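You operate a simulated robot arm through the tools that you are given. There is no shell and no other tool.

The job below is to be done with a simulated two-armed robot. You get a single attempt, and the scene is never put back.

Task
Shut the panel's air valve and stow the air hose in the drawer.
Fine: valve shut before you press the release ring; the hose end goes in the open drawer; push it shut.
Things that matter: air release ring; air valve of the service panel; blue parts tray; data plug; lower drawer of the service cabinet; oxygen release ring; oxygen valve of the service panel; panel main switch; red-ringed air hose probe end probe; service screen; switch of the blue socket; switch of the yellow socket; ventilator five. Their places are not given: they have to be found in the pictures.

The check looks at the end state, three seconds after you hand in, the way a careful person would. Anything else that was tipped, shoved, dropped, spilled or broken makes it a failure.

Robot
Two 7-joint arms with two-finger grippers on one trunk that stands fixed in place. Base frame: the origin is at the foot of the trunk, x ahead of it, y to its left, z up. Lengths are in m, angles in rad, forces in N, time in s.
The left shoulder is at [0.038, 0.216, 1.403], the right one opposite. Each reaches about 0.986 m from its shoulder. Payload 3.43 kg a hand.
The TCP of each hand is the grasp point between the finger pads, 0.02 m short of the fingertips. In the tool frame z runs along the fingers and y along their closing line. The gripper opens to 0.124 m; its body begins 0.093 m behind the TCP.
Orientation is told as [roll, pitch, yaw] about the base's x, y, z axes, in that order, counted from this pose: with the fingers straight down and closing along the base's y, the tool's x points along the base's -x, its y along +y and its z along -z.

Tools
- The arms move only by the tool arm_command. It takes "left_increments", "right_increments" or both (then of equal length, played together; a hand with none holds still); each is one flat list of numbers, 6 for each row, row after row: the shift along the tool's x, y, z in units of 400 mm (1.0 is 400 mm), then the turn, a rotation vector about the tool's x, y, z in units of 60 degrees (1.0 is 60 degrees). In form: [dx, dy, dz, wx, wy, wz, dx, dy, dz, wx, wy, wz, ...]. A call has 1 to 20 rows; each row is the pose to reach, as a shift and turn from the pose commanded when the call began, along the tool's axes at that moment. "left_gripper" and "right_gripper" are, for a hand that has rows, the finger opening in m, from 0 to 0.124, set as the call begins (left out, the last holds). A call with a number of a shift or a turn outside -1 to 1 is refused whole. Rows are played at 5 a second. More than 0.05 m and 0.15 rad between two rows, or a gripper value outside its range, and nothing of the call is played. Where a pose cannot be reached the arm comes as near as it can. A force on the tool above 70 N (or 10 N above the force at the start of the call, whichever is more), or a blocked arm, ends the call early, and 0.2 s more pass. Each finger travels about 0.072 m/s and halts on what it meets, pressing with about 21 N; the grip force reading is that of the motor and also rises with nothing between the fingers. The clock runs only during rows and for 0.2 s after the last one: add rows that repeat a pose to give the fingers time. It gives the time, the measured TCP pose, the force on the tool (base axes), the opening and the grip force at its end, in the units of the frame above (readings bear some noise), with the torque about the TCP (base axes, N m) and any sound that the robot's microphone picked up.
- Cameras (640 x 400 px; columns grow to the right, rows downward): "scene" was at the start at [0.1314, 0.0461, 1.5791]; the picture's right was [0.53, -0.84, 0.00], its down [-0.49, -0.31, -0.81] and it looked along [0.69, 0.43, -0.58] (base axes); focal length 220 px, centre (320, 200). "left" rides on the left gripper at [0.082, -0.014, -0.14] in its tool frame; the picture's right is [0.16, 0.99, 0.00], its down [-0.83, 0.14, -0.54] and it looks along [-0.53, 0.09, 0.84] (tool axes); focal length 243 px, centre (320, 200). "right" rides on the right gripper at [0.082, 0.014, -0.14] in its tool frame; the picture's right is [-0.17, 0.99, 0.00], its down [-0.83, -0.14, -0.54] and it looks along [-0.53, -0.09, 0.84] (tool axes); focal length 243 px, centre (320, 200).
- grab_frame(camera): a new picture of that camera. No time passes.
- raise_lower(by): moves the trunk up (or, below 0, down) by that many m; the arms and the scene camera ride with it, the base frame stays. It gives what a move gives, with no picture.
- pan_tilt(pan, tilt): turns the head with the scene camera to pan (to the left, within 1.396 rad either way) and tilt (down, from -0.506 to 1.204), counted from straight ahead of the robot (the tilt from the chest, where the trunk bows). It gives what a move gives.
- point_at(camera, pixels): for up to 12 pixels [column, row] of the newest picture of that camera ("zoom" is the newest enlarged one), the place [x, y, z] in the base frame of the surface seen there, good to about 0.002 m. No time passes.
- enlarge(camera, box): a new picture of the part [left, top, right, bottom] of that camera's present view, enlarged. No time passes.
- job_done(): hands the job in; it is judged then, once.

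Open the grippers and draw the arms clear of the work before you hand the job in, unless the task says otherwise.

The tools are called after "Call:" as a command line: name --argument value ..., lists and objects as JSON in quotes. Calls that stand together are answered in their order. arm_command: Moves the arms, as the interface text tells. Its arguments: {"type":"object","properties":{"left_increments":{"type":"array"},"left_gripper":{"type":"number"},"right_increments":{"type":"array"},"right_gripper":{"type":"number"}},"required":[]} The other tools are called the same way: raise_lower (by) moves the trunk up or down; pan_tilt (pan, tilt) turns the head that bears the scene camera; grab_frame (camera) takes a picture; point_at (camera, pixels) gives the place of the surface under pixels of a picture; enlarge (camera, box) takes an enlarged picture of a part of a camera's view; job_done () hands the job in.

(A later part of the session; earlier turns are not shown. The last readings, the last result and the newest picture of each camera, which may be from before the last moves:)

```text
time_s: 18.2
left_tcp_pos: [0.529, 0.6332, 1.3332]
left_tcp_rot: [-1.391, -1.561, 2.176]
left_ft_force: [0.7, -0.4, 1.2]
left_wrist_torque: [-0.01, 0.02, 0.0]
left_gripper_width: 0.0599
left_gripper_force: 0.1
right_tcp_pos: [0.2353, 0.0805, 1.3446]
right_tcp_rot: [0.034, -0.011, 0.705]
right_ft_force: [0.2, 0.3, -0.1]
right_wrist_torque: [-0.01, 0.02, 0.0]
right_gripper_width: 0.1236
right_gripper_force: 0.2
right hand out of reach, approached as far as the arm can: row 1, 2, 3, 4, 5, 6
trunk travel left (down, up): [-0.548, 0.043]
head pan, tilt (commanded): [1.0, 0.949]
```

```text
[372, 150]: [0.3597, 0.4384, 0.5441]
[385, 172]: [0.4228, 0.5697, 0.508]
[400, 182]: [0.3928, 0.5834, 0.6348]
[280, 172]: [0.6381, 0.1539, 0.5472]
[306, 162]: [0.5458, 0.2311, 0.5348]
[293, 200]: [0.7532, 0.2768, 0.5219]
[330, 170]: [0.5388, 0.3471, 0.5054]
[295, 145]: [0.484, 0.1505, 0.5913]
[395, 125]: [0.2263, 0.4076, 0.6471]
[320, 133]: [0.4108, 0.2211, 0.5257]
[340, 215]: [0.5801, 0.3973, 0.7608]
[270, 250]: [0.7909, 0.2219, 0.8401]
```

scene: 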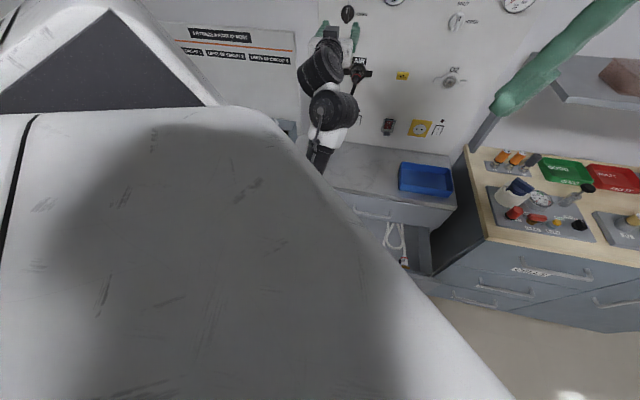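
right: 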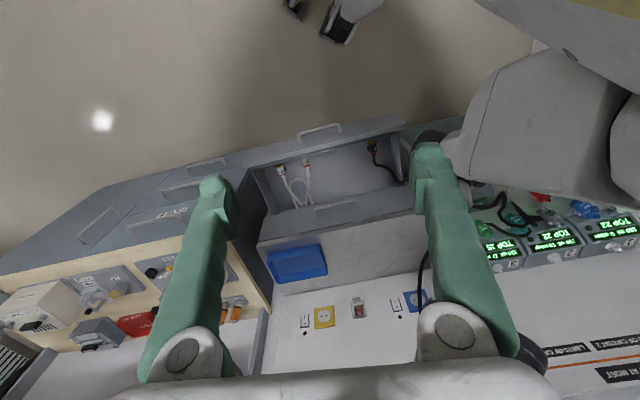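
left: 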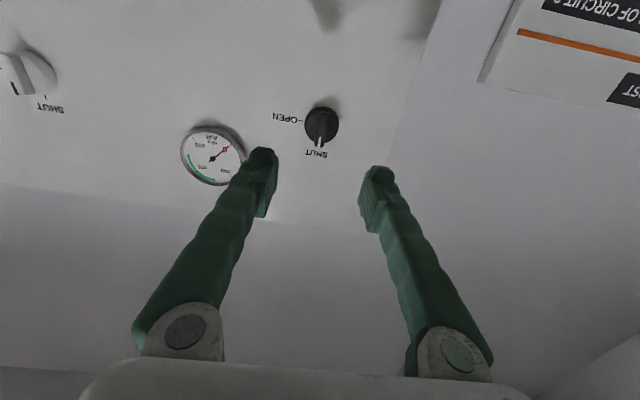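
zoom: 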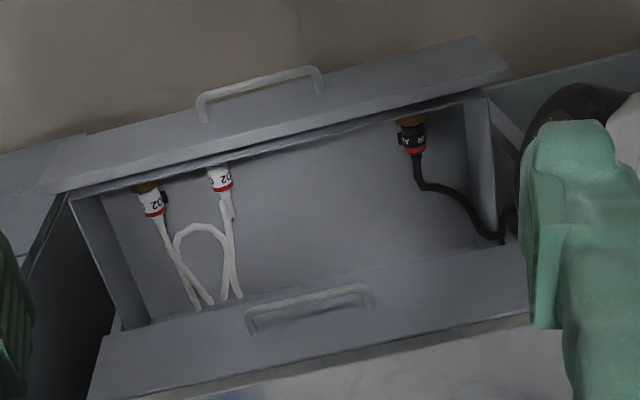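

The drawer interior is free between the AIR end at s≈−0.055,d≈0.564 and the O2 hose. I turn the head back and trace the hanging hose between the socket and the green bottle.

Call:
pan_tilt --pan 0.75 --tilt 0.72

Call:
grab_frame --camera "scene"

Call:
enlarge --camera "scene" --box '[140, 130, 340, 290]'

```text
time_s: 19.0
left_tcp_pos: [0.5275, 0.6332, 1.3354]
left_tcp_rot: [-1.524, -1.557, 2.308]
left_ft_force: [-0.7, 0.3, -0.5]
left_wrist_torque: [0.0, -0.01, 0.0]
left_gripper_width: 0.0598
left_gripper_force: 0.0
right_tcp_pos: [0.2329, 0.0801, 1.3522]
right_tcp_rot: [0.036, -0.026, 0.715]
right_ft_force: [0.3, 0.2, -0.1]
right_wrist_torque: [0.02, 0.0, -0.01]
right_gripper_width: 0.1241
right_gripper_force: 0.1
trunk travel left (down, up): [-0.548, 0.043]
head pan, tilt (commanded): [0.75, 0.721]
```

```text
taken
```

scene: 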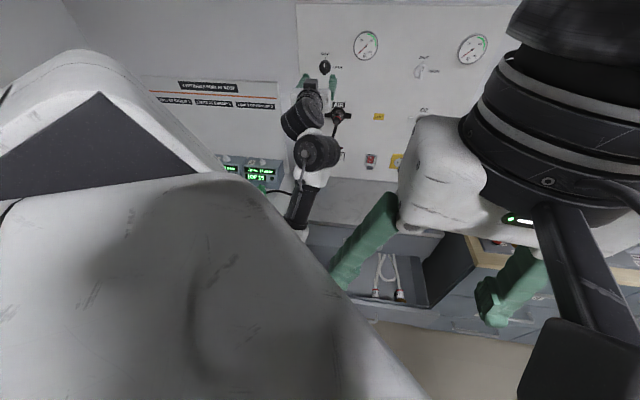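

```text
2.50 times, centred on (240, 210) of scene
```

zoom: 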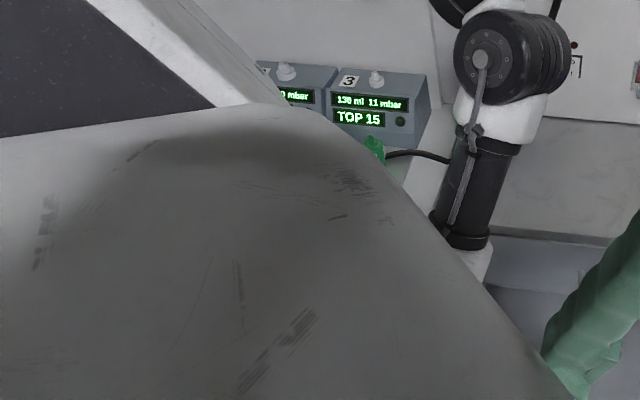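

The right arm now blocks the head camera. I turn the right hand back to where it came from.

Call:
arm_command --right_increments '[0, 0, 0, 0, 0, 0.125, 0, 0, 0, 0, 0, 0.25, 0, 0, 0, 0, 0, 0.375, 0, 0, 0, 0, 0, 0.5, 0, 0, 0, 0, 0, 0.625, 0, 0, 0, 0, 0, 0.75]'

Call:
grab_frame --camera "scene"

Call:
grab_frame --camera "right"

```text
time_s: 19.9
left_tcp_pos: [0.5271, 0.6337, 1.3352]
left_tcp_rot: [-1.592, -1.559, 2.374]
left_ft_force: [0.1, -0.4, -0.2]
left_wrist_torque: [0.04, 0.01, 0.0]
left_gripper_width: 0.0604
left_gripper_force: 0.1
right_tcp_pos: [0.23, 0.0782, 1.3512]
right_tcp_rot: [0.023, -0.013, 0.302]
right_ft_force: [-0.6, 1.4, 5.4]
right_wrist_torque: [-0.34, 0.42, -0.19]
right_gripper_width: 0.1238
right_gripper_force: 0.1
trunk travel left (down, up): [-0.548, 0.043]
head pan, tilt (commanded): [0.75, 0.721]
stopped in row 4 (right hand): the force on the tool passed its limit at 110 N (the readings are from after the stop); the commanded pose is now the measured one
```

```text
taken
```

scene: 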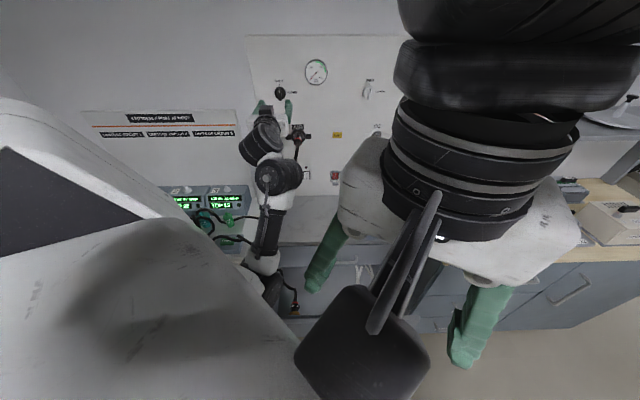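

```text
taken
```

right: 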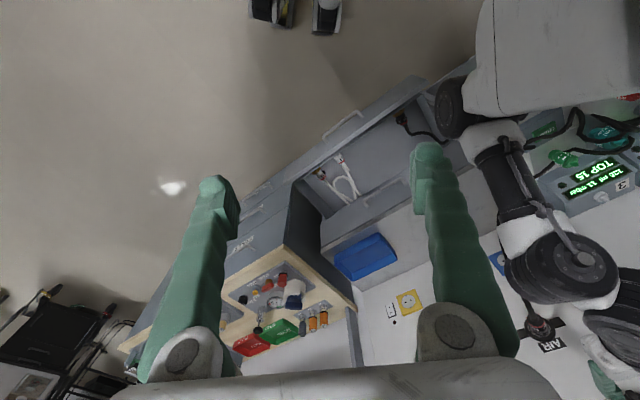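

The right hand's camera bumped the robot's own head (110 N stop). I move the right hand forward and to the right, away from the head.

Call:
arm_command --right_increments '[-0.06, -0.058, 0, 0, 0, 0, -0.121, -0.116, 0, 0, 0, 0, -0.181, -0.174, 0, 0, 0, 0, -0.242, -0.232, 0, 0, 0, 0]'

Call:
grab_frame --camera "scene"

```text
time_s: 20.9
left_tcp_pos: [0.5286, 0.6331, 1.3363]
left_tcp_rot: [-1.522, -1.559, 2.308]
left_ft_force: [0.2, 0.0, -0.1]
left_wrist_torque: [0.01, 0.0, -0.02]
left_gripper_width: 0.06
left_gripper_force: 0.0
right_tcp_pos: [0.3514, 0.0173, 1.3506]
right_tcp_rot: [0.022, -0.012, 0.302]
right_ft_force: [0.2, 0.4, -0.7]
right_wrist_torque: [0.01, 0.01, -0.02]
right_gripper_width: 0.1242
right_gripper_force: 0.0
trunk travel left (down, up): [-0.548, 0.043]
head pan, tilt (commanded): [0.75, 0.721]
```

```text
taken
```

scene: 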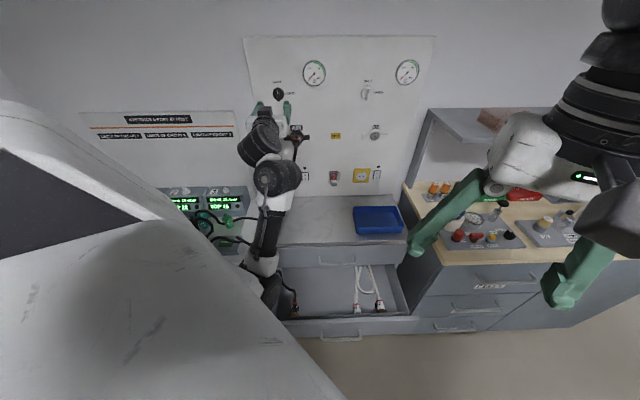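

The view is restored. I move the right hand further right, out of the work area.

Call:
arm_command --right_increments '[0.007, -0.0925, 0, 0, 0, 0.048, 0.014, -0.185, 0, 0, 0, 0.096, 0.021, -0.2775, 0, 0, 0, 0.144, 0.028, -0.37, 0, 0, 0, 0.192, 0.035, -0.4625, 0, 0, 0, 0.24, 0.042, -0.555, 0, 0, 0, 0.288]'

Call:
grab_frame --camera "scene"

Call:
enlarge --camera "scene" --box '[140, 130, 340, 290]'

```text
time_s: 22.3
left_tcp_pos: [0.5277, 0.6324, 1.3357]
left_tcp_rot: [-1.586, -1.56, 2.368]
left_ft_force: [0.4, -0.7, -1.2]
left_wrist_torque: [-0.01, 0.03, 0.03]
left_gripper_width: 0.06
left_gripper_force: 0.1
right_tcp_pos: [0.3786, -0.1803, 1.3307]
right_tcp_rot: [0.024, -0.008, -0.006]
right_ft_force: [0.1, -1.0, 0.3]
right_wrist_torque: [-0.01, -0.01, 0.01]
right_gripper_width: 0.1239
right_gripper_force: 0.1
right hand out of reach, approached as far as the arm can: row 4, 5, 6
trunk travel left (down, up): [-0.548, 0.043]
head pan, tilt (commanded): [0.75, 0.721]
```

```text
taken
```

scene: 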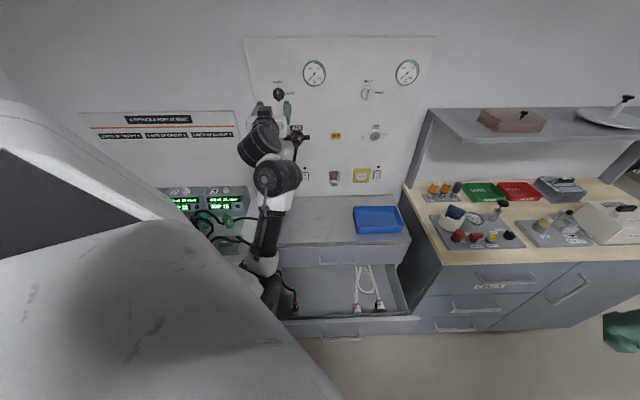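

```text
2.50 times, centred on (240, 210) of scene
```

zoom: 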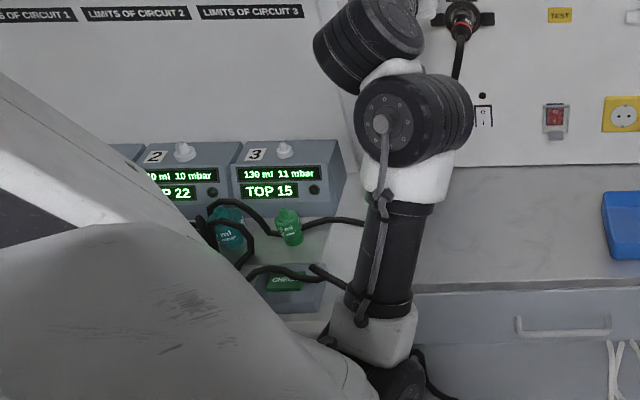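

I measure hose points near the bottles and the bench edge in this zoom, such as (350,222), (310,226), the green bottle (288,228) and the hose below the socket (457,65).

Call:
point_at --camera "zoom" --pixels '[[457, 65], [350, 222], [315, 225], [290, 225], [290, 242], [268, 232], [235, 200], [230, 220], [245, 255], [300, 274], [320, 270], [338, 285]]'

Call:
enlarge --camera "scene" --box '[180, 190, 270, 260]'

```text
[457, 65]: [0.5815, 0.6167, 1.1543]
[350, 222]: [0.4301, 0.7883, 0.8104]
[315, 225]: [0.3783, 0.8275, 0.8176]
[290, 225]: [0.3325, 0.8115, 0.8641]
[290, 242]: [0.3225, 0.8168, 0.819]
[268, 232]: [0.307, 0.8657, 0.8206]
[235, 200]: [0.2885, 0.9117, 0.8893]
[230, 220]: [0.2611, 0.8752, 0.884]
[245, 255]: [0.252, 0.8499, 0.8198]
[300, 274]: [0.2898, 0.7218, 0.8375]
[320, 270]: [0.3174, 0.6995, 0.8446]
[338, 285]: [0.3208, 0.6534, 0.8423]
```

```text
5.71 times, centred on (225, 225) of scene
```

zoom: 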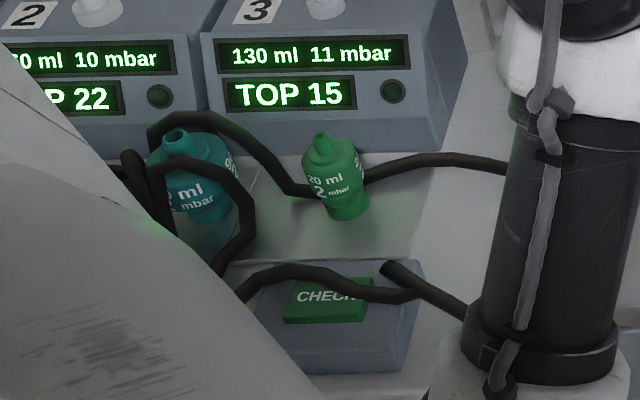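

The hose lies behind the green fitting at about (0.378,0.828,0.818) and about 0.56 m of it hangs free to the probe, enough to reach the drawer with slack. I check where the left elbow and forearm are, since the trunk must be lowered later.

Call:
point_at --camera "scene" --pixels '[[270, 290], [262, 265], [268, 235], [275, 180], [262, 135], [255, 280], [245, 275], [300, 135], [290, 128]]'

Call:
enlarge --camera "scene" --box '[220, 70, 340, 330]'

```text
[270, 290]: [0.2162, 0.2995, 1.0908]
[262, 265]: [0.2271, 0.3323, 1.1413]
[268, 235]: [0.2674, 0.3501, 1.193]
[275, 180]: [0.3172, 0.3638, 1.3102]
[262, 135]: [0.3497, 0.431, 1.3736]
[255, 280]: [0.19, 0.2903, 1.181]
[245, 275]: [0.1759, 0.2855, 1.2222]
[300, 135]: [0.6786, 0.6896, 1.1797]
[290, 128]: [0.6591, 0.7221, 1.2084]
```

```text
1.54 times, centred on (280, 200) of scene
```

zoom: 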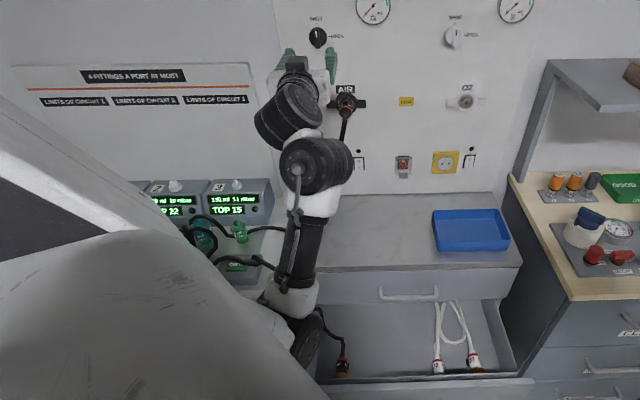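

The elbow is near (0.216,0.30,1.09), close to the robot. I look at how the hose leaves the probe, to see whether the palm would touch it.

Call:
enlarge --camera "scene" --box '[275, 115, 325, 175]'

Call:
point_at --camera "scene" --pixels '[[297, 140], [296, 144], [296, 147], [295, 150], [294, 153], [294, 156], [293, 159], [298, 137]]'

```text
6.67 times, centred on (300, 145) of scene
```

zoom: 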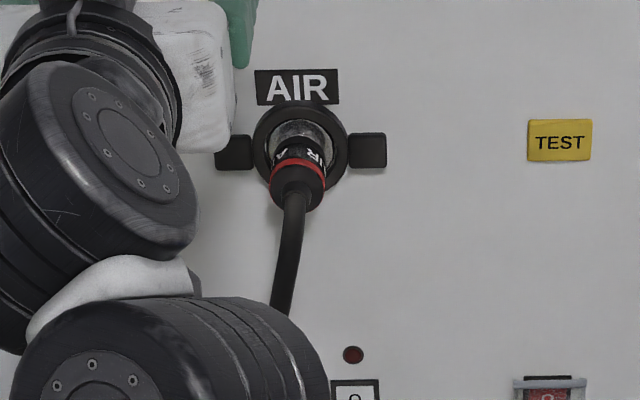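

```text
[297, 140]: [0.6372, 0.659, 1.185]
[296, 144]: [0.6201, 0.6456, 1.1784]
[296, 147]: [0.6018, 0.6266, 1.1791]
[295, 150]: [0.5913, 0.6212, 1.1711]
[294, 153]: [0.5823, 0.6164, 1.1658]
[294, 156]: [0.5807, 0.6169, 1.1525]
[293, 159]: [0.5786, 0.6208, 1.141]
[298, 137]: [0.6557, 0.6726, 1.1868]
```

The hose bulges out to d≈0.847 and then hangs straight down, so I'll come in with the hand pitched 25° downward so the palm stays above the hose, with fingers left and right of the probe. I move to above the probe first (s≈−0.0215, d≈0.88, z≈1.25).

Call:
arm_command --left_increments '[0.0535, -0.0335, 0.037, 0, 0.104, 0, 0.107, -0.067, 0.0745, 0, 0.208, 0, 0.1605, -0.1005, 0.112, 0, 0.3125, 0, 0.214, -0.134, 0.149, 0, 0.4167, 0]' --left_gripper 0.065

Call:
grab_frame --camera "left"

Call:
grab_frame --camera "scene"

```text
time_s: 23.3
left_tcp_pos: [0.6096, 0.6357, 1.2498]
left_tcp_rot: [-0.026, -1.131, 0.806]
left_ft_force: [0.2, 0.5, -0.1]
left_wrist_torque: [0.02, -0.07, -0.01]
left_gripper_width: 0.065
left_gripper_force: 0.1
right_tcp_pos: [0.3805, -0.179, 1.33]
right_tcp_rot: [0.025, -0.007, -0.003]
right_ft_force: [0.5, -0.2, -1.0]
right_wrist_torque: [0.03, 0.03, -0.01]
right_gripper_width: 0.1239
right_gripper_force: 0.1
trunk travel left (down, up): [-0.548, 0.043]
head pan, tilt (commanded): [0.75, 0.721]
```

```text
taken
```

left: 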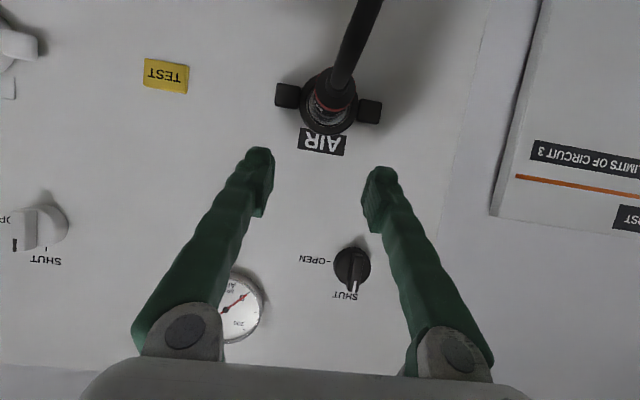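

```text
taken
```

scene: 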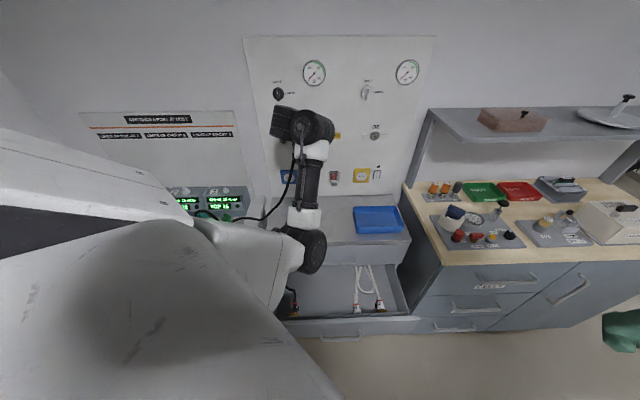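

The hand is at s≈−0.0185, d≈0.8805, z≈1.250, pitched 25° down, with the probe at (328,105) between the finger lines in the left picture. I lower it so the fingers straddle the probe, tips still ~30 mm short of the wings.

Call:
arm_command --left_increments '[0.0487, 0.0025, 0.0507, 0, 0, 0, 0.0973, 0.005, 0.1013, 0, 0, 0, 0.146, 0.0075, 0.152, 0, 0, 0]'

Call:
grab_frame --camera "left"

Call:
enlarge --camera "scene" --box '[240, 90, 340, 170]'

```text
time_s: 24.1
left_tcp_pos: [0.6287, 0.6591, 1.1715]
left_tcp_rot: [-0.031, -1.135, 0.811]
left_ft_force: [1.0, -0.2, -0.5]
left_wrist_torque: [-0.01, -0.02, -0.05]
left_gripper_width: 0.0653
left_gripper_force: 0.1
right_tcp_pos: [0.3792, -0.1779, 1.3302]
right_tcp_rot: [0.025, -0.007, -0.004]
right_ft_force: [-0.7, -0.4, -0.6]
right_wrist_torque: [-0.01, -0.04, -0.01]
right_gripper_width: 0.1239
right_gripper_force: 0.1
trunk travel left (down, up): [-0.548, 0.043]
head pan, tilt (commanded): [0.75, 0.721]
```

```text
taken
```

left: 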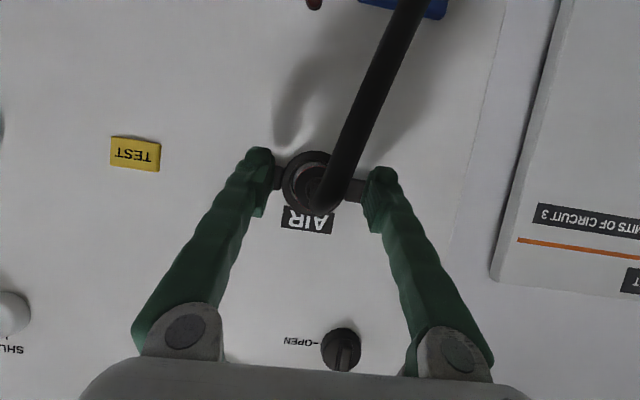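

```text
5.00 times, centred on (290, 130) of scene
```

zoom: 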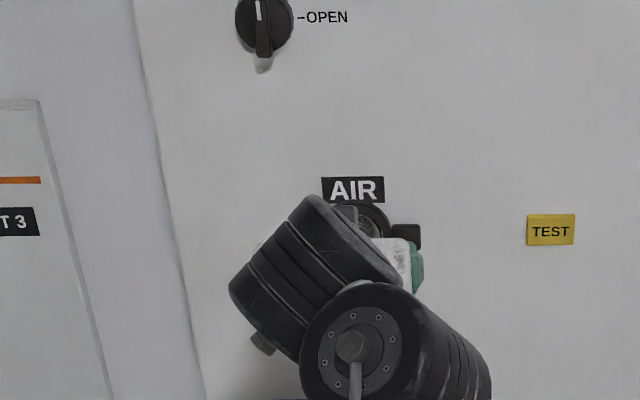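

The fingers straddle the probe exactly (s≈−0.0215, d≈0.9106, z≈1.1715). I zoom in with the left camera to confirm centring on the ring before touching.

Call:
enlarge --camera "left" --box '[240, 130, 400, 230]'

Call:
point_at --camera "zoom" --pixels '[[150, 180], [460, 240], [200, 160], [250, 110], [300, 90], [290, 240], [350, 200], [330, 280]]'

```text
4.00 times, centred on (320, 180) of left
```

zoom: 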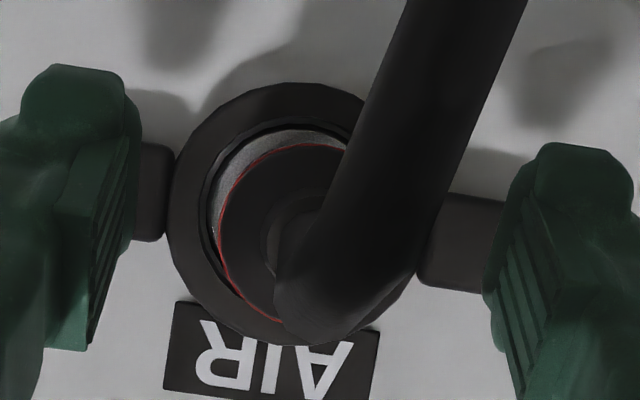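

```text
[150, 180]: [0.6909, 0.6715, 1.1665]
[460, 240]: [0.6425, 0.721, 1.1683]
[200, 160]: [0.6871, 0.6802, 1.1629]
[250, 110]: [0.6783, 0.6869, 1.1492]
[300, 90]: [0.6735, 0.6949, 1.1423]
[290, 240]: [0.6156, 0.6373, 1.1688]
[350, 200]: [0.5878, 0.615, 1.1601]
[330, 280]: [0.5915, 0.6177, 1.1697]
```

Ring centre reads s≈−0.019, so I nudge 2 mm right and advance 26 mm, stopping a few mm short of the wings.

Call:
arm_command --left_increments '[-0.0141, -0.0025, 0.03, 0, 0, 0, -0.0282, -0.005, 0.06, 0, 0, 0]'

Call:
enlarge --camera "left" --box '[240, 130, 400, 230]'

Call:
enlarge --camera "scene" --box '[260, 110, 340, 160]'

```text
time_s: 24.7
left_tcp_pos: [0.6491, 0.6771, 1.1722]
left_tcp_rot: [-0.029, -1.133, 0.811]
left_ft_force: [-0.2, -0.4, -0.3]
left_wrist_torque: [0.0, -0.02, -0.05]
left_gripper_width: 0.065
left_gripper_force: 0.1
right_tcp_pos: [0.3792, -0.178, 1.3306]
right_tcp_rot: [0.026, -0.005, -0.003]
right_ft_force: [0.1, 0.0, -0.3]
right_wrist_torque: [-0.01, -0.02, 0.0]
right_gripper_width: 0.1241
right_gripper_force: 0.1
trunk travel left (down, up): [-0.548, 0.043]
head pan, tilt (commanded): [0.75, 0.721]
```

```text
4.00 times, centred on (320, 180) of left
```

zoom: 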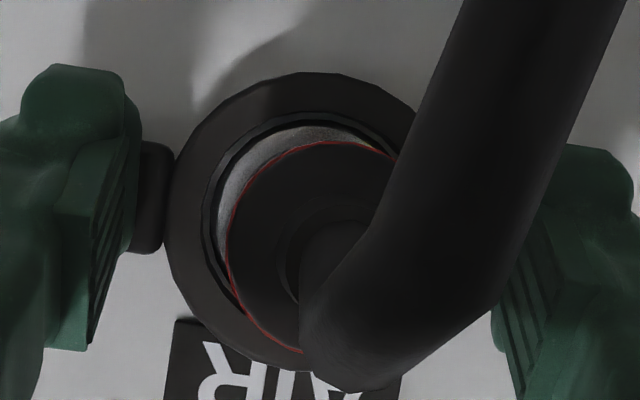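

```text
8.00 times, centred on (300, 135) of scene
```

zoom: 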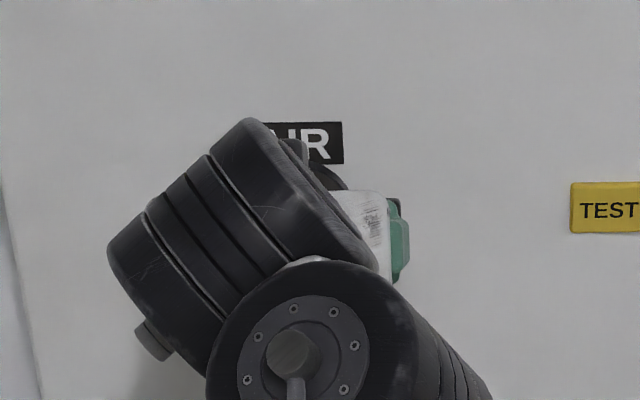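

Centred with no contact force (d≈0.938). I now close the fingers on the probe body so it can't fall when released.

Call:
arm_command --left_increments '[0, 0, 0, 0, 0, 0, 0, 0, 0, 0, 0, 0, 0, 0, 0, 0, 0, 0]' --left_gripper 0.0

Call:
enlarge --camera "left" --box '[240, 130, 400, 230]'

```text
time_s: 25.5
left_tcp_pos: [0.647, 0.6778, 1.1712]
left_tcp_rot: [-0.031, -1.134, 0.812]
left_ft_force: [-1.8, 2.2, 1.0]
left_wrist_torque: [0.02, -0.03, 0.05]
left_gripper_width: 0.0309
left_gripper_force: 21.4
right_tcp_pos: [0.3787, -0.1782, 1.3305]
right_tcp_rot: [0.023, -0.008, -0.004]
right_ft_force: [0.2, 0.5, -0.4]
right_wrist_torque: [0.0, -0.02, -0.02]
right_gripper_width: 0.1242
right_gripper_force: 0.3
trunk travel left (down, up): [-0.548, 0.043]
head pan, tilt (commanded): [0.75, 0.721]
```

```text
4.00 times, centred on (320, 180) of left
```

zoom: 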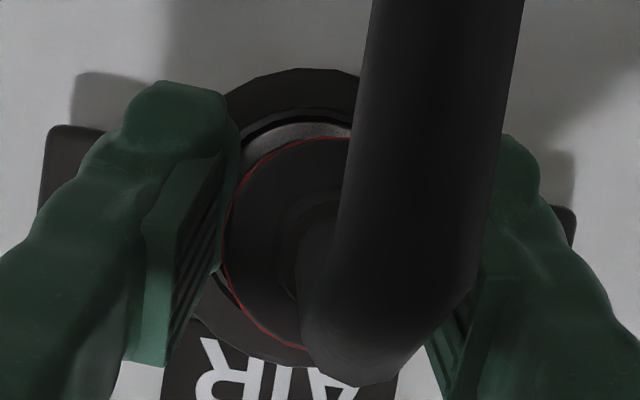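

The probe is gripped (0.031 m). I press forward along the panel normal in 2 mm steps, up to 10 mm, so the fingertips push the release ring.

Call:
arm_command --left_increments '[-0.00213, 0, 0.00452, 0, 0, 0, -0.00426, 0, 0.00905, 0, 0, 0, -0.00639, 0, 0.01357, 0, 0, 0, -0.00852, 0, 0.0181, 0, 0, 0, -0.01065, 0, 0.0226, 0, 0, 0]'

Call:
enlarge --camera "left" --box '[240, 130, 400, 230]'

```text
time_s: 26.7
left_tcp_pos: [0.6525, 0.6821, 1.1727]
left_tcp_rot: [-0.03, -1.134, 0.81]
left_ft_force: [-17.4, -10.3, -2.5]
left_wrist_torque: [-0.08, 0.1, 0.13]
left_gripper_width: 0.0307
left_gripper_force: 20.9
right_tcp_pos: [0.375, -0.1802, 1.33]
right_tcp_rot: [0.024, -0.009, -0.004]
right_ft_force: [-0.5, -0.3, 0.4]
right_wrist_torque: [0.04, -0.01, -0.01]
right_gripper_width: 0.1241
right_gripper_force: 0.0
trunk travel left (down, up): [-0.548, 0.043]
head pan, tilt (commanded): [0.75, 0.721]
```

```text
4.00 times, centred on (320, 180) of left
```

zoom: 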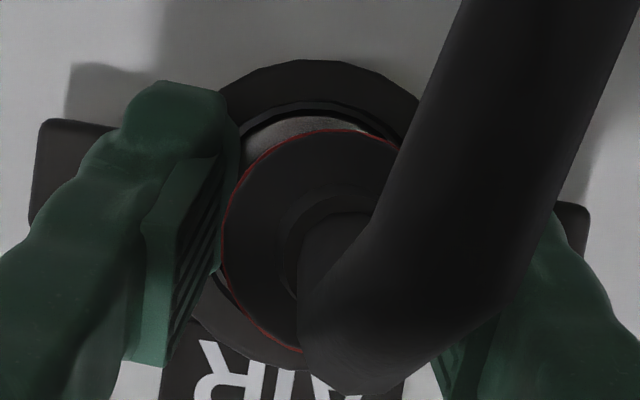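

About 20 N of resistance along the normal (d≈0.9437), friction plus ring spring. I press on further in small steps.

Call:
arm_command --left_increments '[-0.00213, 0, 0.00452, 0, 0, 0, -0.00426, 0, 0.00905, 0, 0, 0, -0.00639, 0, 0.01357, 0, 0, 0, -0.00852, 0, 0.0181, 0, 0, 0]'

Call:
enlarge --camera "left" --box '[240, 130, 400, 230]'

```text
time_s: 27.7
left_tcp_pos: [0.6567, 0.6852, 1.1736]
left_tcp_rot: [-0.033, -1.134, 0.812]
left_ft_force: [-37.0, -27.4, -7.2]
left_wrist_torque: [0.15, 0.01, 0.37]
left_gripper_width: 0.0299
left_gripper_force: 20.8
right_tcp_pos: [0.3737, -0.1826, 1.3304]
right_tcp_rot: [0.026, -0.009, -0.003]
right_ft_force: [0.1, -0.2, 0.2]
right_wrist_torque: [0.0, 0.01, 0.02]
right_gripper_width: 0.1243
right_gripper_force: 0.1
trunk travel left (down, up): [-0.548, 0.043]
head pan, tilt (commanded): [0.75, 0.721]
```

```text
4.00 times, centred on (320, 180) of left
```

zoom: 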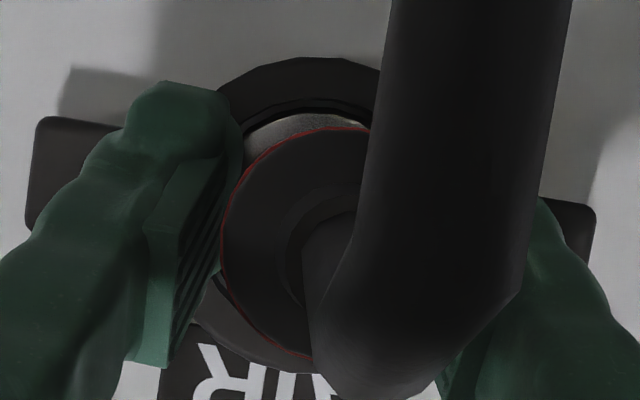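

Now 46 N at d≈0.949. I check whether the ring itself has moved inward by measuring its face and a wing.

Call:
point_at --camera "zoom" --pixels '[[290, 85], [250, 100], [55, 170], [580, 230], [310, 75], [340, 80]]'

```text
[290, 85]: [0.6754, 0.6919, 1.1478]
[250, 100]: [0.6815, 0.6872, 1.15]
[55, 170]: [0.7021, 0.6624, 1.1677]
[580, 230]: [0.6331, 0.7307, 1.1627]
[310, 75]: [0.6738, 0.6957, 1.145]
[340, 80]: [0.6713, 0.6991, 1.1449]
```

The ring has moved at most ~1 mm; much of the load is friction on the gripped probe. I press a few more millimetres, staying below the 70 N limit.

Call:
arm_command --left_increments '[-0.00213, 0, 0.00452, 0, 0, 0, -0.00426, 0, 0.00905, 0, 0, 0]'

Call:
enlarge --camera "left" --box '[240, 130, 400, 230]'

Call:
point_at --camera "zoom" --pixels '[[290, 85], [250, 100], [55, 170], [580, 230], [310, 75], [340, 80]]'

```text
time_s: 28.3
left_tcp_pos: [0.6573, 0.6859, 1.1738]
left_tcp_rot: [-0.041, -1.128, 0.82]
left_ft_force: [-36.2, -25.3, 2.6]
left_wrist_torque: [0.74, 0.16, 0.36]
left_gripper_width: 0.0296
left_gripper_force: 21.0
right_tcp_pos: [0.3732, -0.1836, 1.3322]
right_tcp_rot: [0.026, -0.013, -0.006]
right_ft_force: [-0.4, 0.8, 0.6]
right_wrist_torque: [-0.03, -0.03, -0.04]
right_gripper_width: 0.124
right_gripper_force: 0.1
trunk travel left (down, up): [-0.548, 0.043]
head pan, tilt (commanded): [0.75, 0.721]
stopped in row 2 (left hand): the force on the tool passed its limit at 72 N (the readings are from after the stop); the commanded pose is now the measured one
```

```text
4.00 times, centred on (320, 180) of left
```

zoom: 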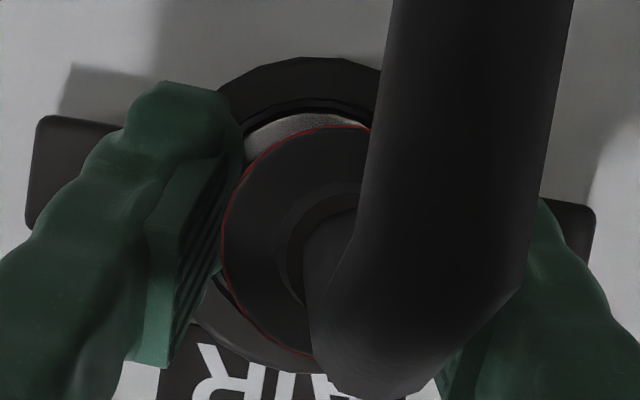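

```text
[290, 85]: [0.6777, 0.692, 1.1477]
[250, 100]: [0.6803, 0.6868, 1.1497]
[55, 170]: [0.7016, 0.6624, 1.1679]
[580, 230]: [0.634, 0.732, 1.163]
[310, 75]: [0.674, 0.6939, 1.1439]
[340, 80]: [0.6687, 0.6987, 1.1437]
```

At 72 N the tips hit a hard stop at d≈0.950, so either the ring is fully in or the tips rest on the fixed socket. I test gently by drawing back 12 mm with the probe still gripped and watching the force.

Call:
arm_command --left_increments '[0.0032, 0, -0.0068, 0, 0, 0, 0.0064, 0, -0.0136, 0, 0, 0, 0.0096, 0, -0.0204, 0, 0, 0, 0.0128, 0, -0.0271, 0, 0, 0]'

Call:
enlarge --camera "left" --box '[240, 130, 400, 230]'

Call:
grab_frame --camera "left"

```text
time_s: 29.3
left_tcp_pos: [0.6555, 0.6847, 1.1649]
left_tcp_rot: [-0.028, -1.125, 0.809]
left_ft_force: [13.1, 16.4, 8.6]
left_wrist_torque: [0.07, -0.06, 0.04]
left_gripper_width: 0.0274
left_gripper_force: 21.3
right_tcp_pos: [0.3794, -0.1769, 1.3283]
right_tcp_rot: [0.023, -0.006, -0.003]
right_ft_force: [0.3, 0.2, 0.9]
right_wrist_torque: [-0.01, -0.01, 0.01]
right_gripper_width: 0.1242
right_gripper_force: 0.0
trunk travel left (down, up): [-0.548, 0.043]
head pan, tilt (commanded): [0.75, 0.721]
```

```text
4.00 times, centred on (320, 180) of left
```

zoom: 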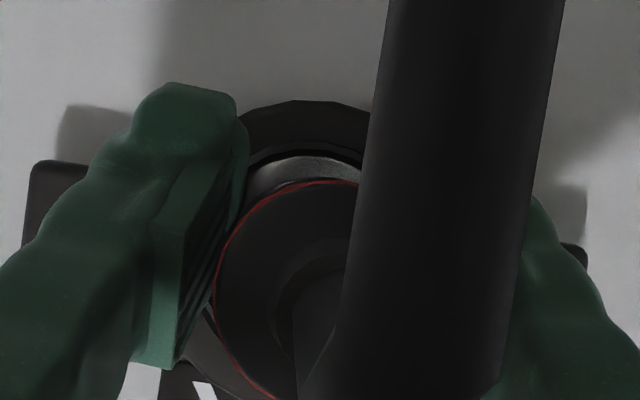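

```text
taken
```

left: 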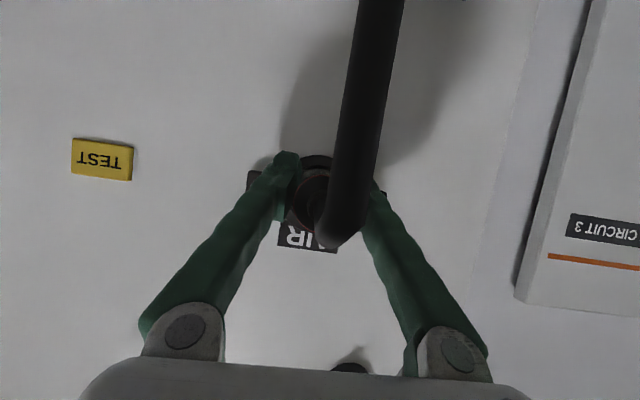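

The probe is still latched (21 N pull, and the fingers slid down on it). I open the fingers to 0.06 m so the next press bears on the ring's wings, not the socket core.

Call:
arm_command --left_increments '[0, 0, 0, 0, 0, 0, 0, 0, 0, 0, 0, 0, 0, 0, 0, 0, 0, 0]' --left_gripper 0.06

Call:
enlarge --camera "left" --box '[240, 130, 400, 230]'

Call:
point_at --camera "zoom" --pixels '[[150, 170], [460, 240], [250, 95], [300, 75], [290, 130], [310, 120]]'

```text
time_s: 30.1
left_tcp_pos: [0.6538, 0.6813, 1.167]
left_tcp_rot: [-0.032, -1.123, 0.81]
left_ft_force: [-2.3, -2.9, -1.6]
left_wrist_torque: [-0.01, -0.01, 0.05]
left_gripper_width: 0.0595
left_gripper_force: 0.0
right_tcp_pos: [0.3785, -0.1792, 1.3312]
right_tcp_rot: [0.024, -0.009, -0.004]
right_ft_force: [-0.5, -0.3, 0.2]
right_wrist_torque: [0.01, -0.02, 0.0]
right_gripper_width: 0.1238
right_gripper_force: 0.1
trunk travel left (down, up): [-0.548, 0.043]
head pan, tilt (commanded): [0.75, 0.721]
heard: click
```

```text
4.00 times, centred on (320, 180) of left
```

zoom: 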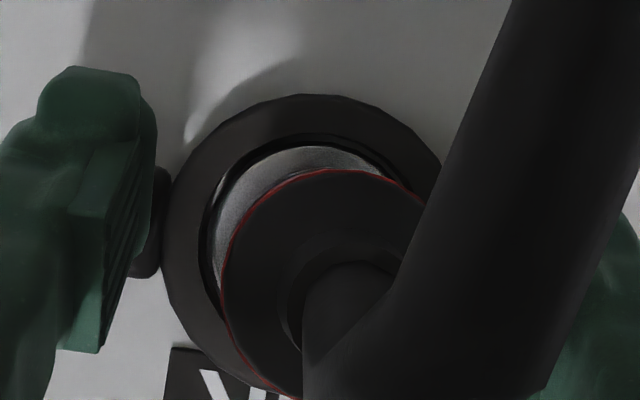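

```text
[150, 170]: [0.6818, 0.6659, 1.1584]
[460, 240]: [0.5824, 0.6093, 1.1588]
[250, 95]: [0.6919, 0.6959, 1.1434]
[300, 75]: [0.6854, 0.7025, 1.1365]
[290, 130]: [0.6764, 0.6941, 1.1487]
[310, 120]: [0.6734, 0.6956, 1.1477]
```

A click was heard while opening. I look at the full left and scene pictures to see whether the probe has moved.

Call:
grab_frame --camera "left"

Call:
enlarge --camera "scene" --box '[230, 70, 350, 250]'

```text
taken
```

left: 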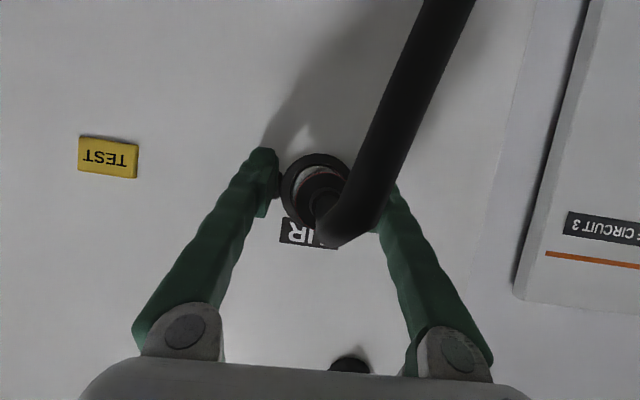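

```text
2.22 times, centred on (290, 160) of scene
```

zoom: 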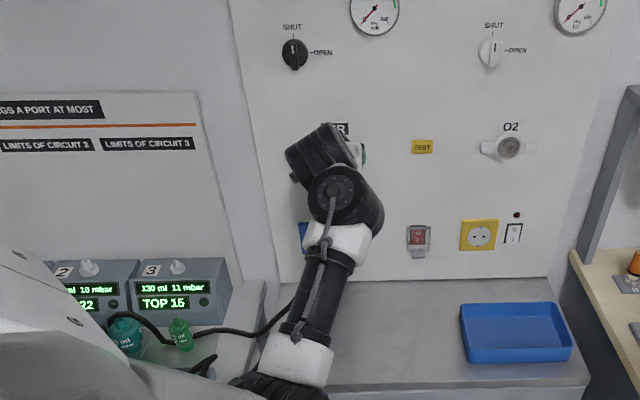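

The probe still looks seated in the socket. I measure the probe's red band and cap positions to see whether it has shifted outward.

Call:
enlarge --camera "left" --box '[240, 130, 400, 230]'

Call:
point_at --camera "zoom" --pixels '[[225, 255], [330, 172], [260, 250], [300, 200], [250, 300], [330, 260], [260, 190], [240, 200], [200, 180], [180, 260], [320, 105], [146, 240]]'

```text
4.00 times, centred on (320, 180) of left
```

zoom: 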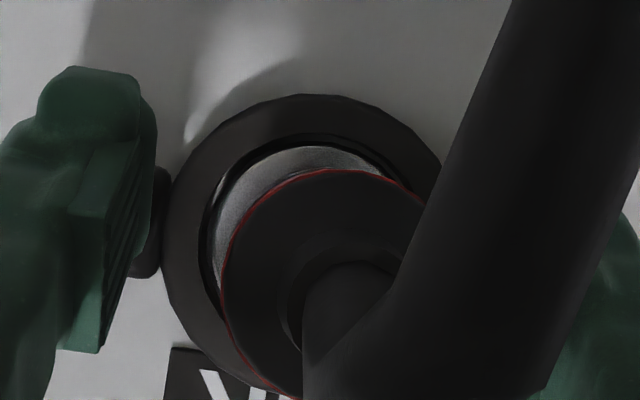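

```text
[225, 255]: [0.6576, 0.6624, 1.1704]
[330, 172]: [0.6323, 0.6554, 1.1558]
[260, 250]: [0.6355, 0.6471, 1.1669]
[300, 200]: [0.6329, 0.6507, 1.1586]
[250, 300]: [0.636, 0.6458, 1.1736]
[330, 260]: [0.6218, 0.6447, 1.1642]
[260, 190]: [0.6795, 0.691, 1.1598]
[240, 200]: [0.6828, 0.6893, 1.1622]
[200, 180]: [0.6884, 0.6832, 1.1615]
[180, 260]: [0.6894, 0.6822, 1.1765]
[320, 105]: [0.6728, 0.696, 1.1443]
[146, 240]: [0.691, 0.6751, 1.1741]
```

The ring face now measures d≈0.9697 versus 0.966 before, and the hand sits ~6 mm from the commanded pose with almost no wrist force. I check whether the elbow or forearm is touching something.

Call:
grab_frame --camera "scene"

Call:
point_at --camera "scene" --pixels '[[277, 237], [265, 245], [290, 200], [300, 165], [298, 150], [310, 160]]'

Call:
grab_frame --camera "right"

```text
taken
```

scene: 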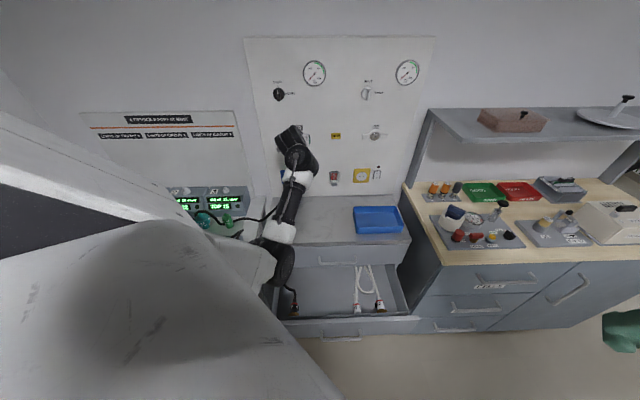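

```text
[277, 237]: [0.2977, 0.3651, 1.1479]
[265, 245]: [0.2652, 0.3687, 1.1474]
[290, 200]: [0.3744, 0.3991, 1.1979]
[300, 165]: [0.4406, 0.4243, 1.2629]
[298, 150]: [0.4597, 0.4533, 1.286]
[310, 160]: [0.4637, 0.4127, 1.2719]
```

```text
taken
```

right: 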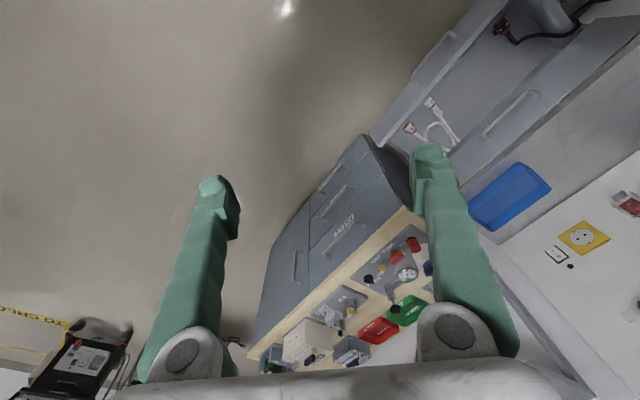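

No arm contact is visible. I hold one row to see whether the hand settles.

Call:
arm_command --left_increments '[0, 0, 0, 0, 0, 0, 0, 0, 0, 0, 0, 0]'

Call:
enlarge --camera "left" --box '[240, 130, 400, 230]'

```text
time_s: 30.7
left_tcp_pos: [0.6539, 0.6825, 1.1662]
left_tcp_rot: [-0.031, -1.123, 0.812]
left_ft_force: [-3.2, -2.7, -2.7]
left_wrist_torque: [-0.04, 0.0, 0.05]
left_gripper_width: 0.0598
left_gripper_force: 0.1
right_tcp_pos: [0.3789, -0.1794, 1.3309]
right_tcp_rot: [0.025, -0.007, -0.006]
right_ft_force: [0.0, 0.3, 0.5]
right_wrist_torque: [-0.02, -0.04, 0.0]
right_gripper_width: 0.1243
right_gripper_force: 0.1
trunk travel left (down, up): [-0.548, 0.043]
head pan, tilt (commanded): [0.75, 0.721]
```

```text
4.00 times, centred on (320, 180) of left
```

zoom: 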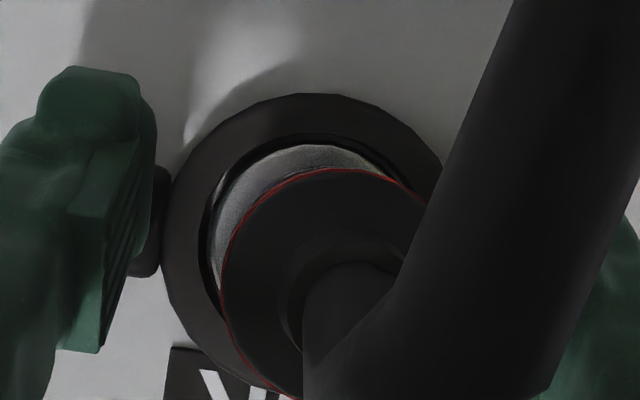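

The reading is stable with 4 N against the ring. I back off 8 mm and raise 5 mm to be centred on the probe axis again before re-gripping to test whether the click freed it.

Call:
arm_command --left_increments '[-0.0014, 0, -0.0118, 0, 0, 0, -0.0028, 0, -0.0235, 0, 0, 0, -0.0028, 0, -0.0235, 0, 0, 0]'

Call:
enlarge --camera "left" --box '[240, 130, 400, 230]'

Call:
point_at --camera "zoom" --pixels '[[200, 180], [180, 260], [320, 105], [260, 190], [146, 240], [270, 250], [300, 200]]'

```text
time_s: 31.5
left_tcp_pos: [0.65, 0.6762, 1.1726]
left_tcp_rot: [-0.03, -1.126, 0.809]
left_ft_force: [-0.2, 0.9, -0.2]
left_wrist_torque: [-0.03, 0.0, -0.02]
left_gripper_width: 0.0601
left_gripper_force: 0.0
right_tcp_pos: [0.3799, -0.1785, 1.3289]
right_tcp_rot: [0.025, -0.006, -0.003]
right_ft_force: [-0.8, 0.3, 0.7]
right_wrist_torque: [0.03, 0.01, 0.03]
right_gripper_width: 0.1237
right_gripper_force: 0.0
trunk travel left (down, up): [-0.548, 0.043]
head pan, tilt (commanded): [0.75, 0.721]
```

```text
4.00 times, centred on (320, 180) of left
```

zoom: 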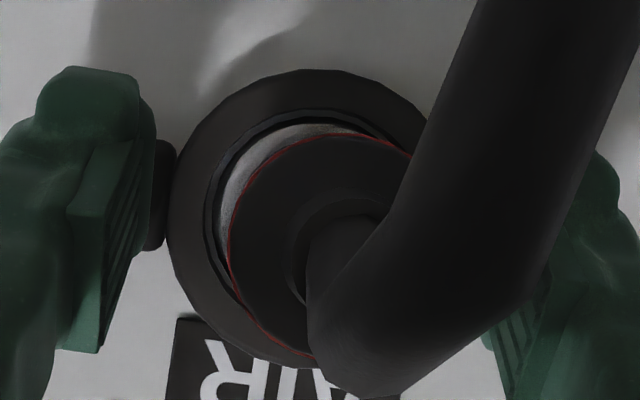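

```text
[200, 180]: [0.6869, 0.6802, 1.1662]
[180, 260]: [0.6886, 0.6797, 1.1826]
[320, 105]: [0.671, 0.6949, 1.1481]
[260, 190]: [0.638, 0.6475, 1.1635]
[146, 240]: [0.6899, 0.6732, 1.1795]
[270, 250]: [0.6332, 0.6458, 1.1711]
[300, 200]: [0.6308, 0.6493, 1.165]
```

The ring sprang back ~3 mm (face d≈0.967), so it moves easily; the earlier hard stop was the fixed core. I grip the probe and try a gentle pull-back of 12 mm.

Call:
arm_command --left_increments '[0, 0, 0, 0, 0, 0, 0, 0, 0, 0, 0, 0, 0, 0, 0, 0, 0, 0]' --left_gripper 0.0

Call:
arm_command --left_increments '[0.0032, 0, -0.0068, 0, 0, 0, 0.0064, 0, -0.0136, 0, 0, 0, 0.0096, 0, -0.0204, 0, 0, 0]'

Call:
enlarge --camera "left" --box '[240, 130, 400, 230]'

```text
time_s: 32.3
left_tcp_pos: [0.6483, 0.6765, 1.1716]
left_tcp_rot: [-0.033, -1.124, 0.812]
left_ft_force: [-2.1, 3.5, -0.2]
left_wrist_torque: [0.04, 0.04, 0.05]
left_gripper_width: 0.0306
left_gripper_force: 21.3
right_tcp_pos: [0.3779, -0.1774, 1.3293]
right_tcp_rot: [0.023, -0.006, -0.004]
right_ft_force: [-0.8, -0.6, -0.4]
right_wrist_torque: [0.0, 0.0, 0.04]
right_gripper_width: 0.124
right_gripper_force: 0.0
trunk travel left (down, up): [-0.548, 0.043]
head pan, tilt (commanded): [0.75, 0.721]
```

```text
time_s: 33.1
left_tcp_pos: [0.6444, 0.6696, 1.1718]
left_tcp_rot: [-0.032, -1.122, 0.811]
left_ft_force: [-0.2, -0.3, 0.1]
left_wrist_torque: [0.03, 0.0, -0.01]
left_gripper_width: 0.0308
left_gripper_force: 21.3
right_tcp_pos: [0.379, -0.1783, 1.33]
right_tcp_rot: [0.024, -0.007, -0.006]
right_ft_force: [-0.1, 0.1, -0.2]
right_wrist_torque: [0.01, 0.02, 0.0]
right_gripper_width: 0.124
right_gripper_force: 0.0
trunk travel left (down, up): [-0.548, 0.043]
head pan, tilt (commanded): [0.75, 0.721]
```

```text
4.00 times, centred on (320, 180) of left
```

zoom: 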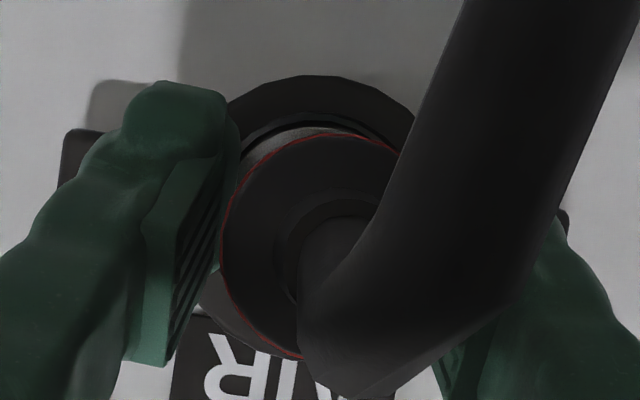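

The probe moved with the hand with no resistance, so it is free. I draw it straight out along the panel normal by another 0.1 m.

Call:
arm_command --left_increments '[0.0213, 0, -0.0452, 0, 0, 0, 0.0426, 0, -0.0905, 0, 0, 0, 0.0639, 0, -0.1357, 0, 0, 0, 0.0852, 0, -0.181, 0, 0, 0, 0.1065, 0, -0.2262, 0, 0, 0]'

Call:
grab_frame --camera "left"

Call:
grab_frame --camera "scene"

Call:
enlarge --camera "scene" --box '[160, 100, 360, 260]'

```text
time_s: 34.3
left_tcp_pos: [0.5725, 0.5983, 1.1735]
left_tcp_rot: [-0.03, -1.124, 0.811]
left_ft_force: [0.2, 0.5, 0.2]
left_wrist_torque: [0.01, -0.01, 0.0]
left_gripper_width: 0.0304
left_gripper_force: 21.0
right_tcp_pos: [0.3794, -0.1786, 1.3301]
right_tcp_rot: [0.024, -0.006, -0.003]
right_ft_force: [0.7, 0.5, 0.5]
right_wrist_torque: [0.01, 0.02, 0.01]
right_gripper_width: 0.1239
right_gripper_force: 0.1
trunk travel left (down, up): [-0.548, 0.043]
head pan, tilt (commanded): [0.75, 0.721]
```

```text
taken
```

left: 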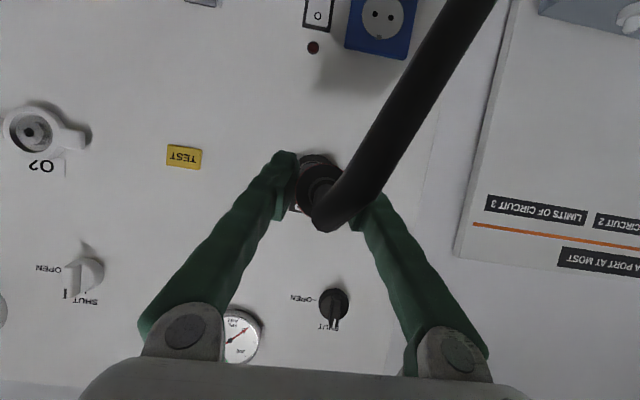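

```text
taken
```

scene: 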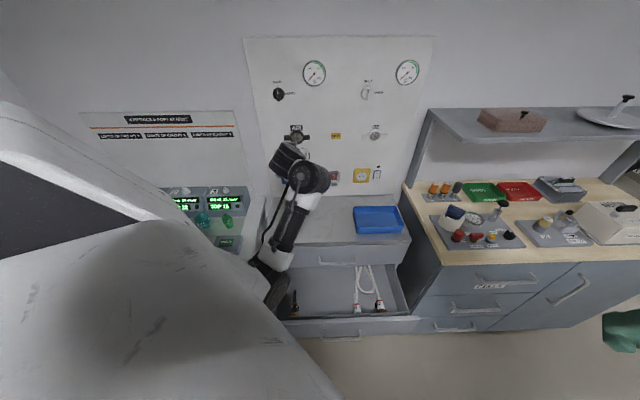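

```text
2.50 times, centred on (260, 180) of scene
```

zoom: 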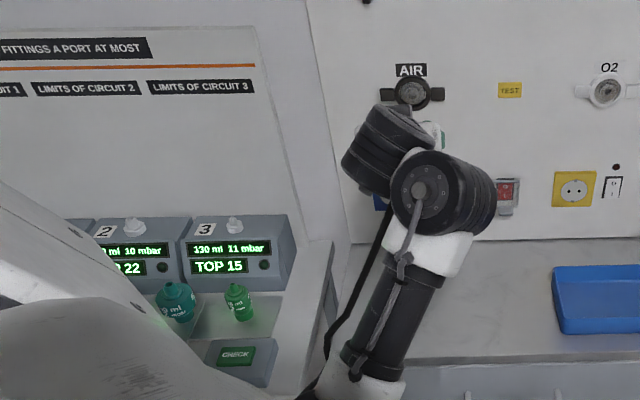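

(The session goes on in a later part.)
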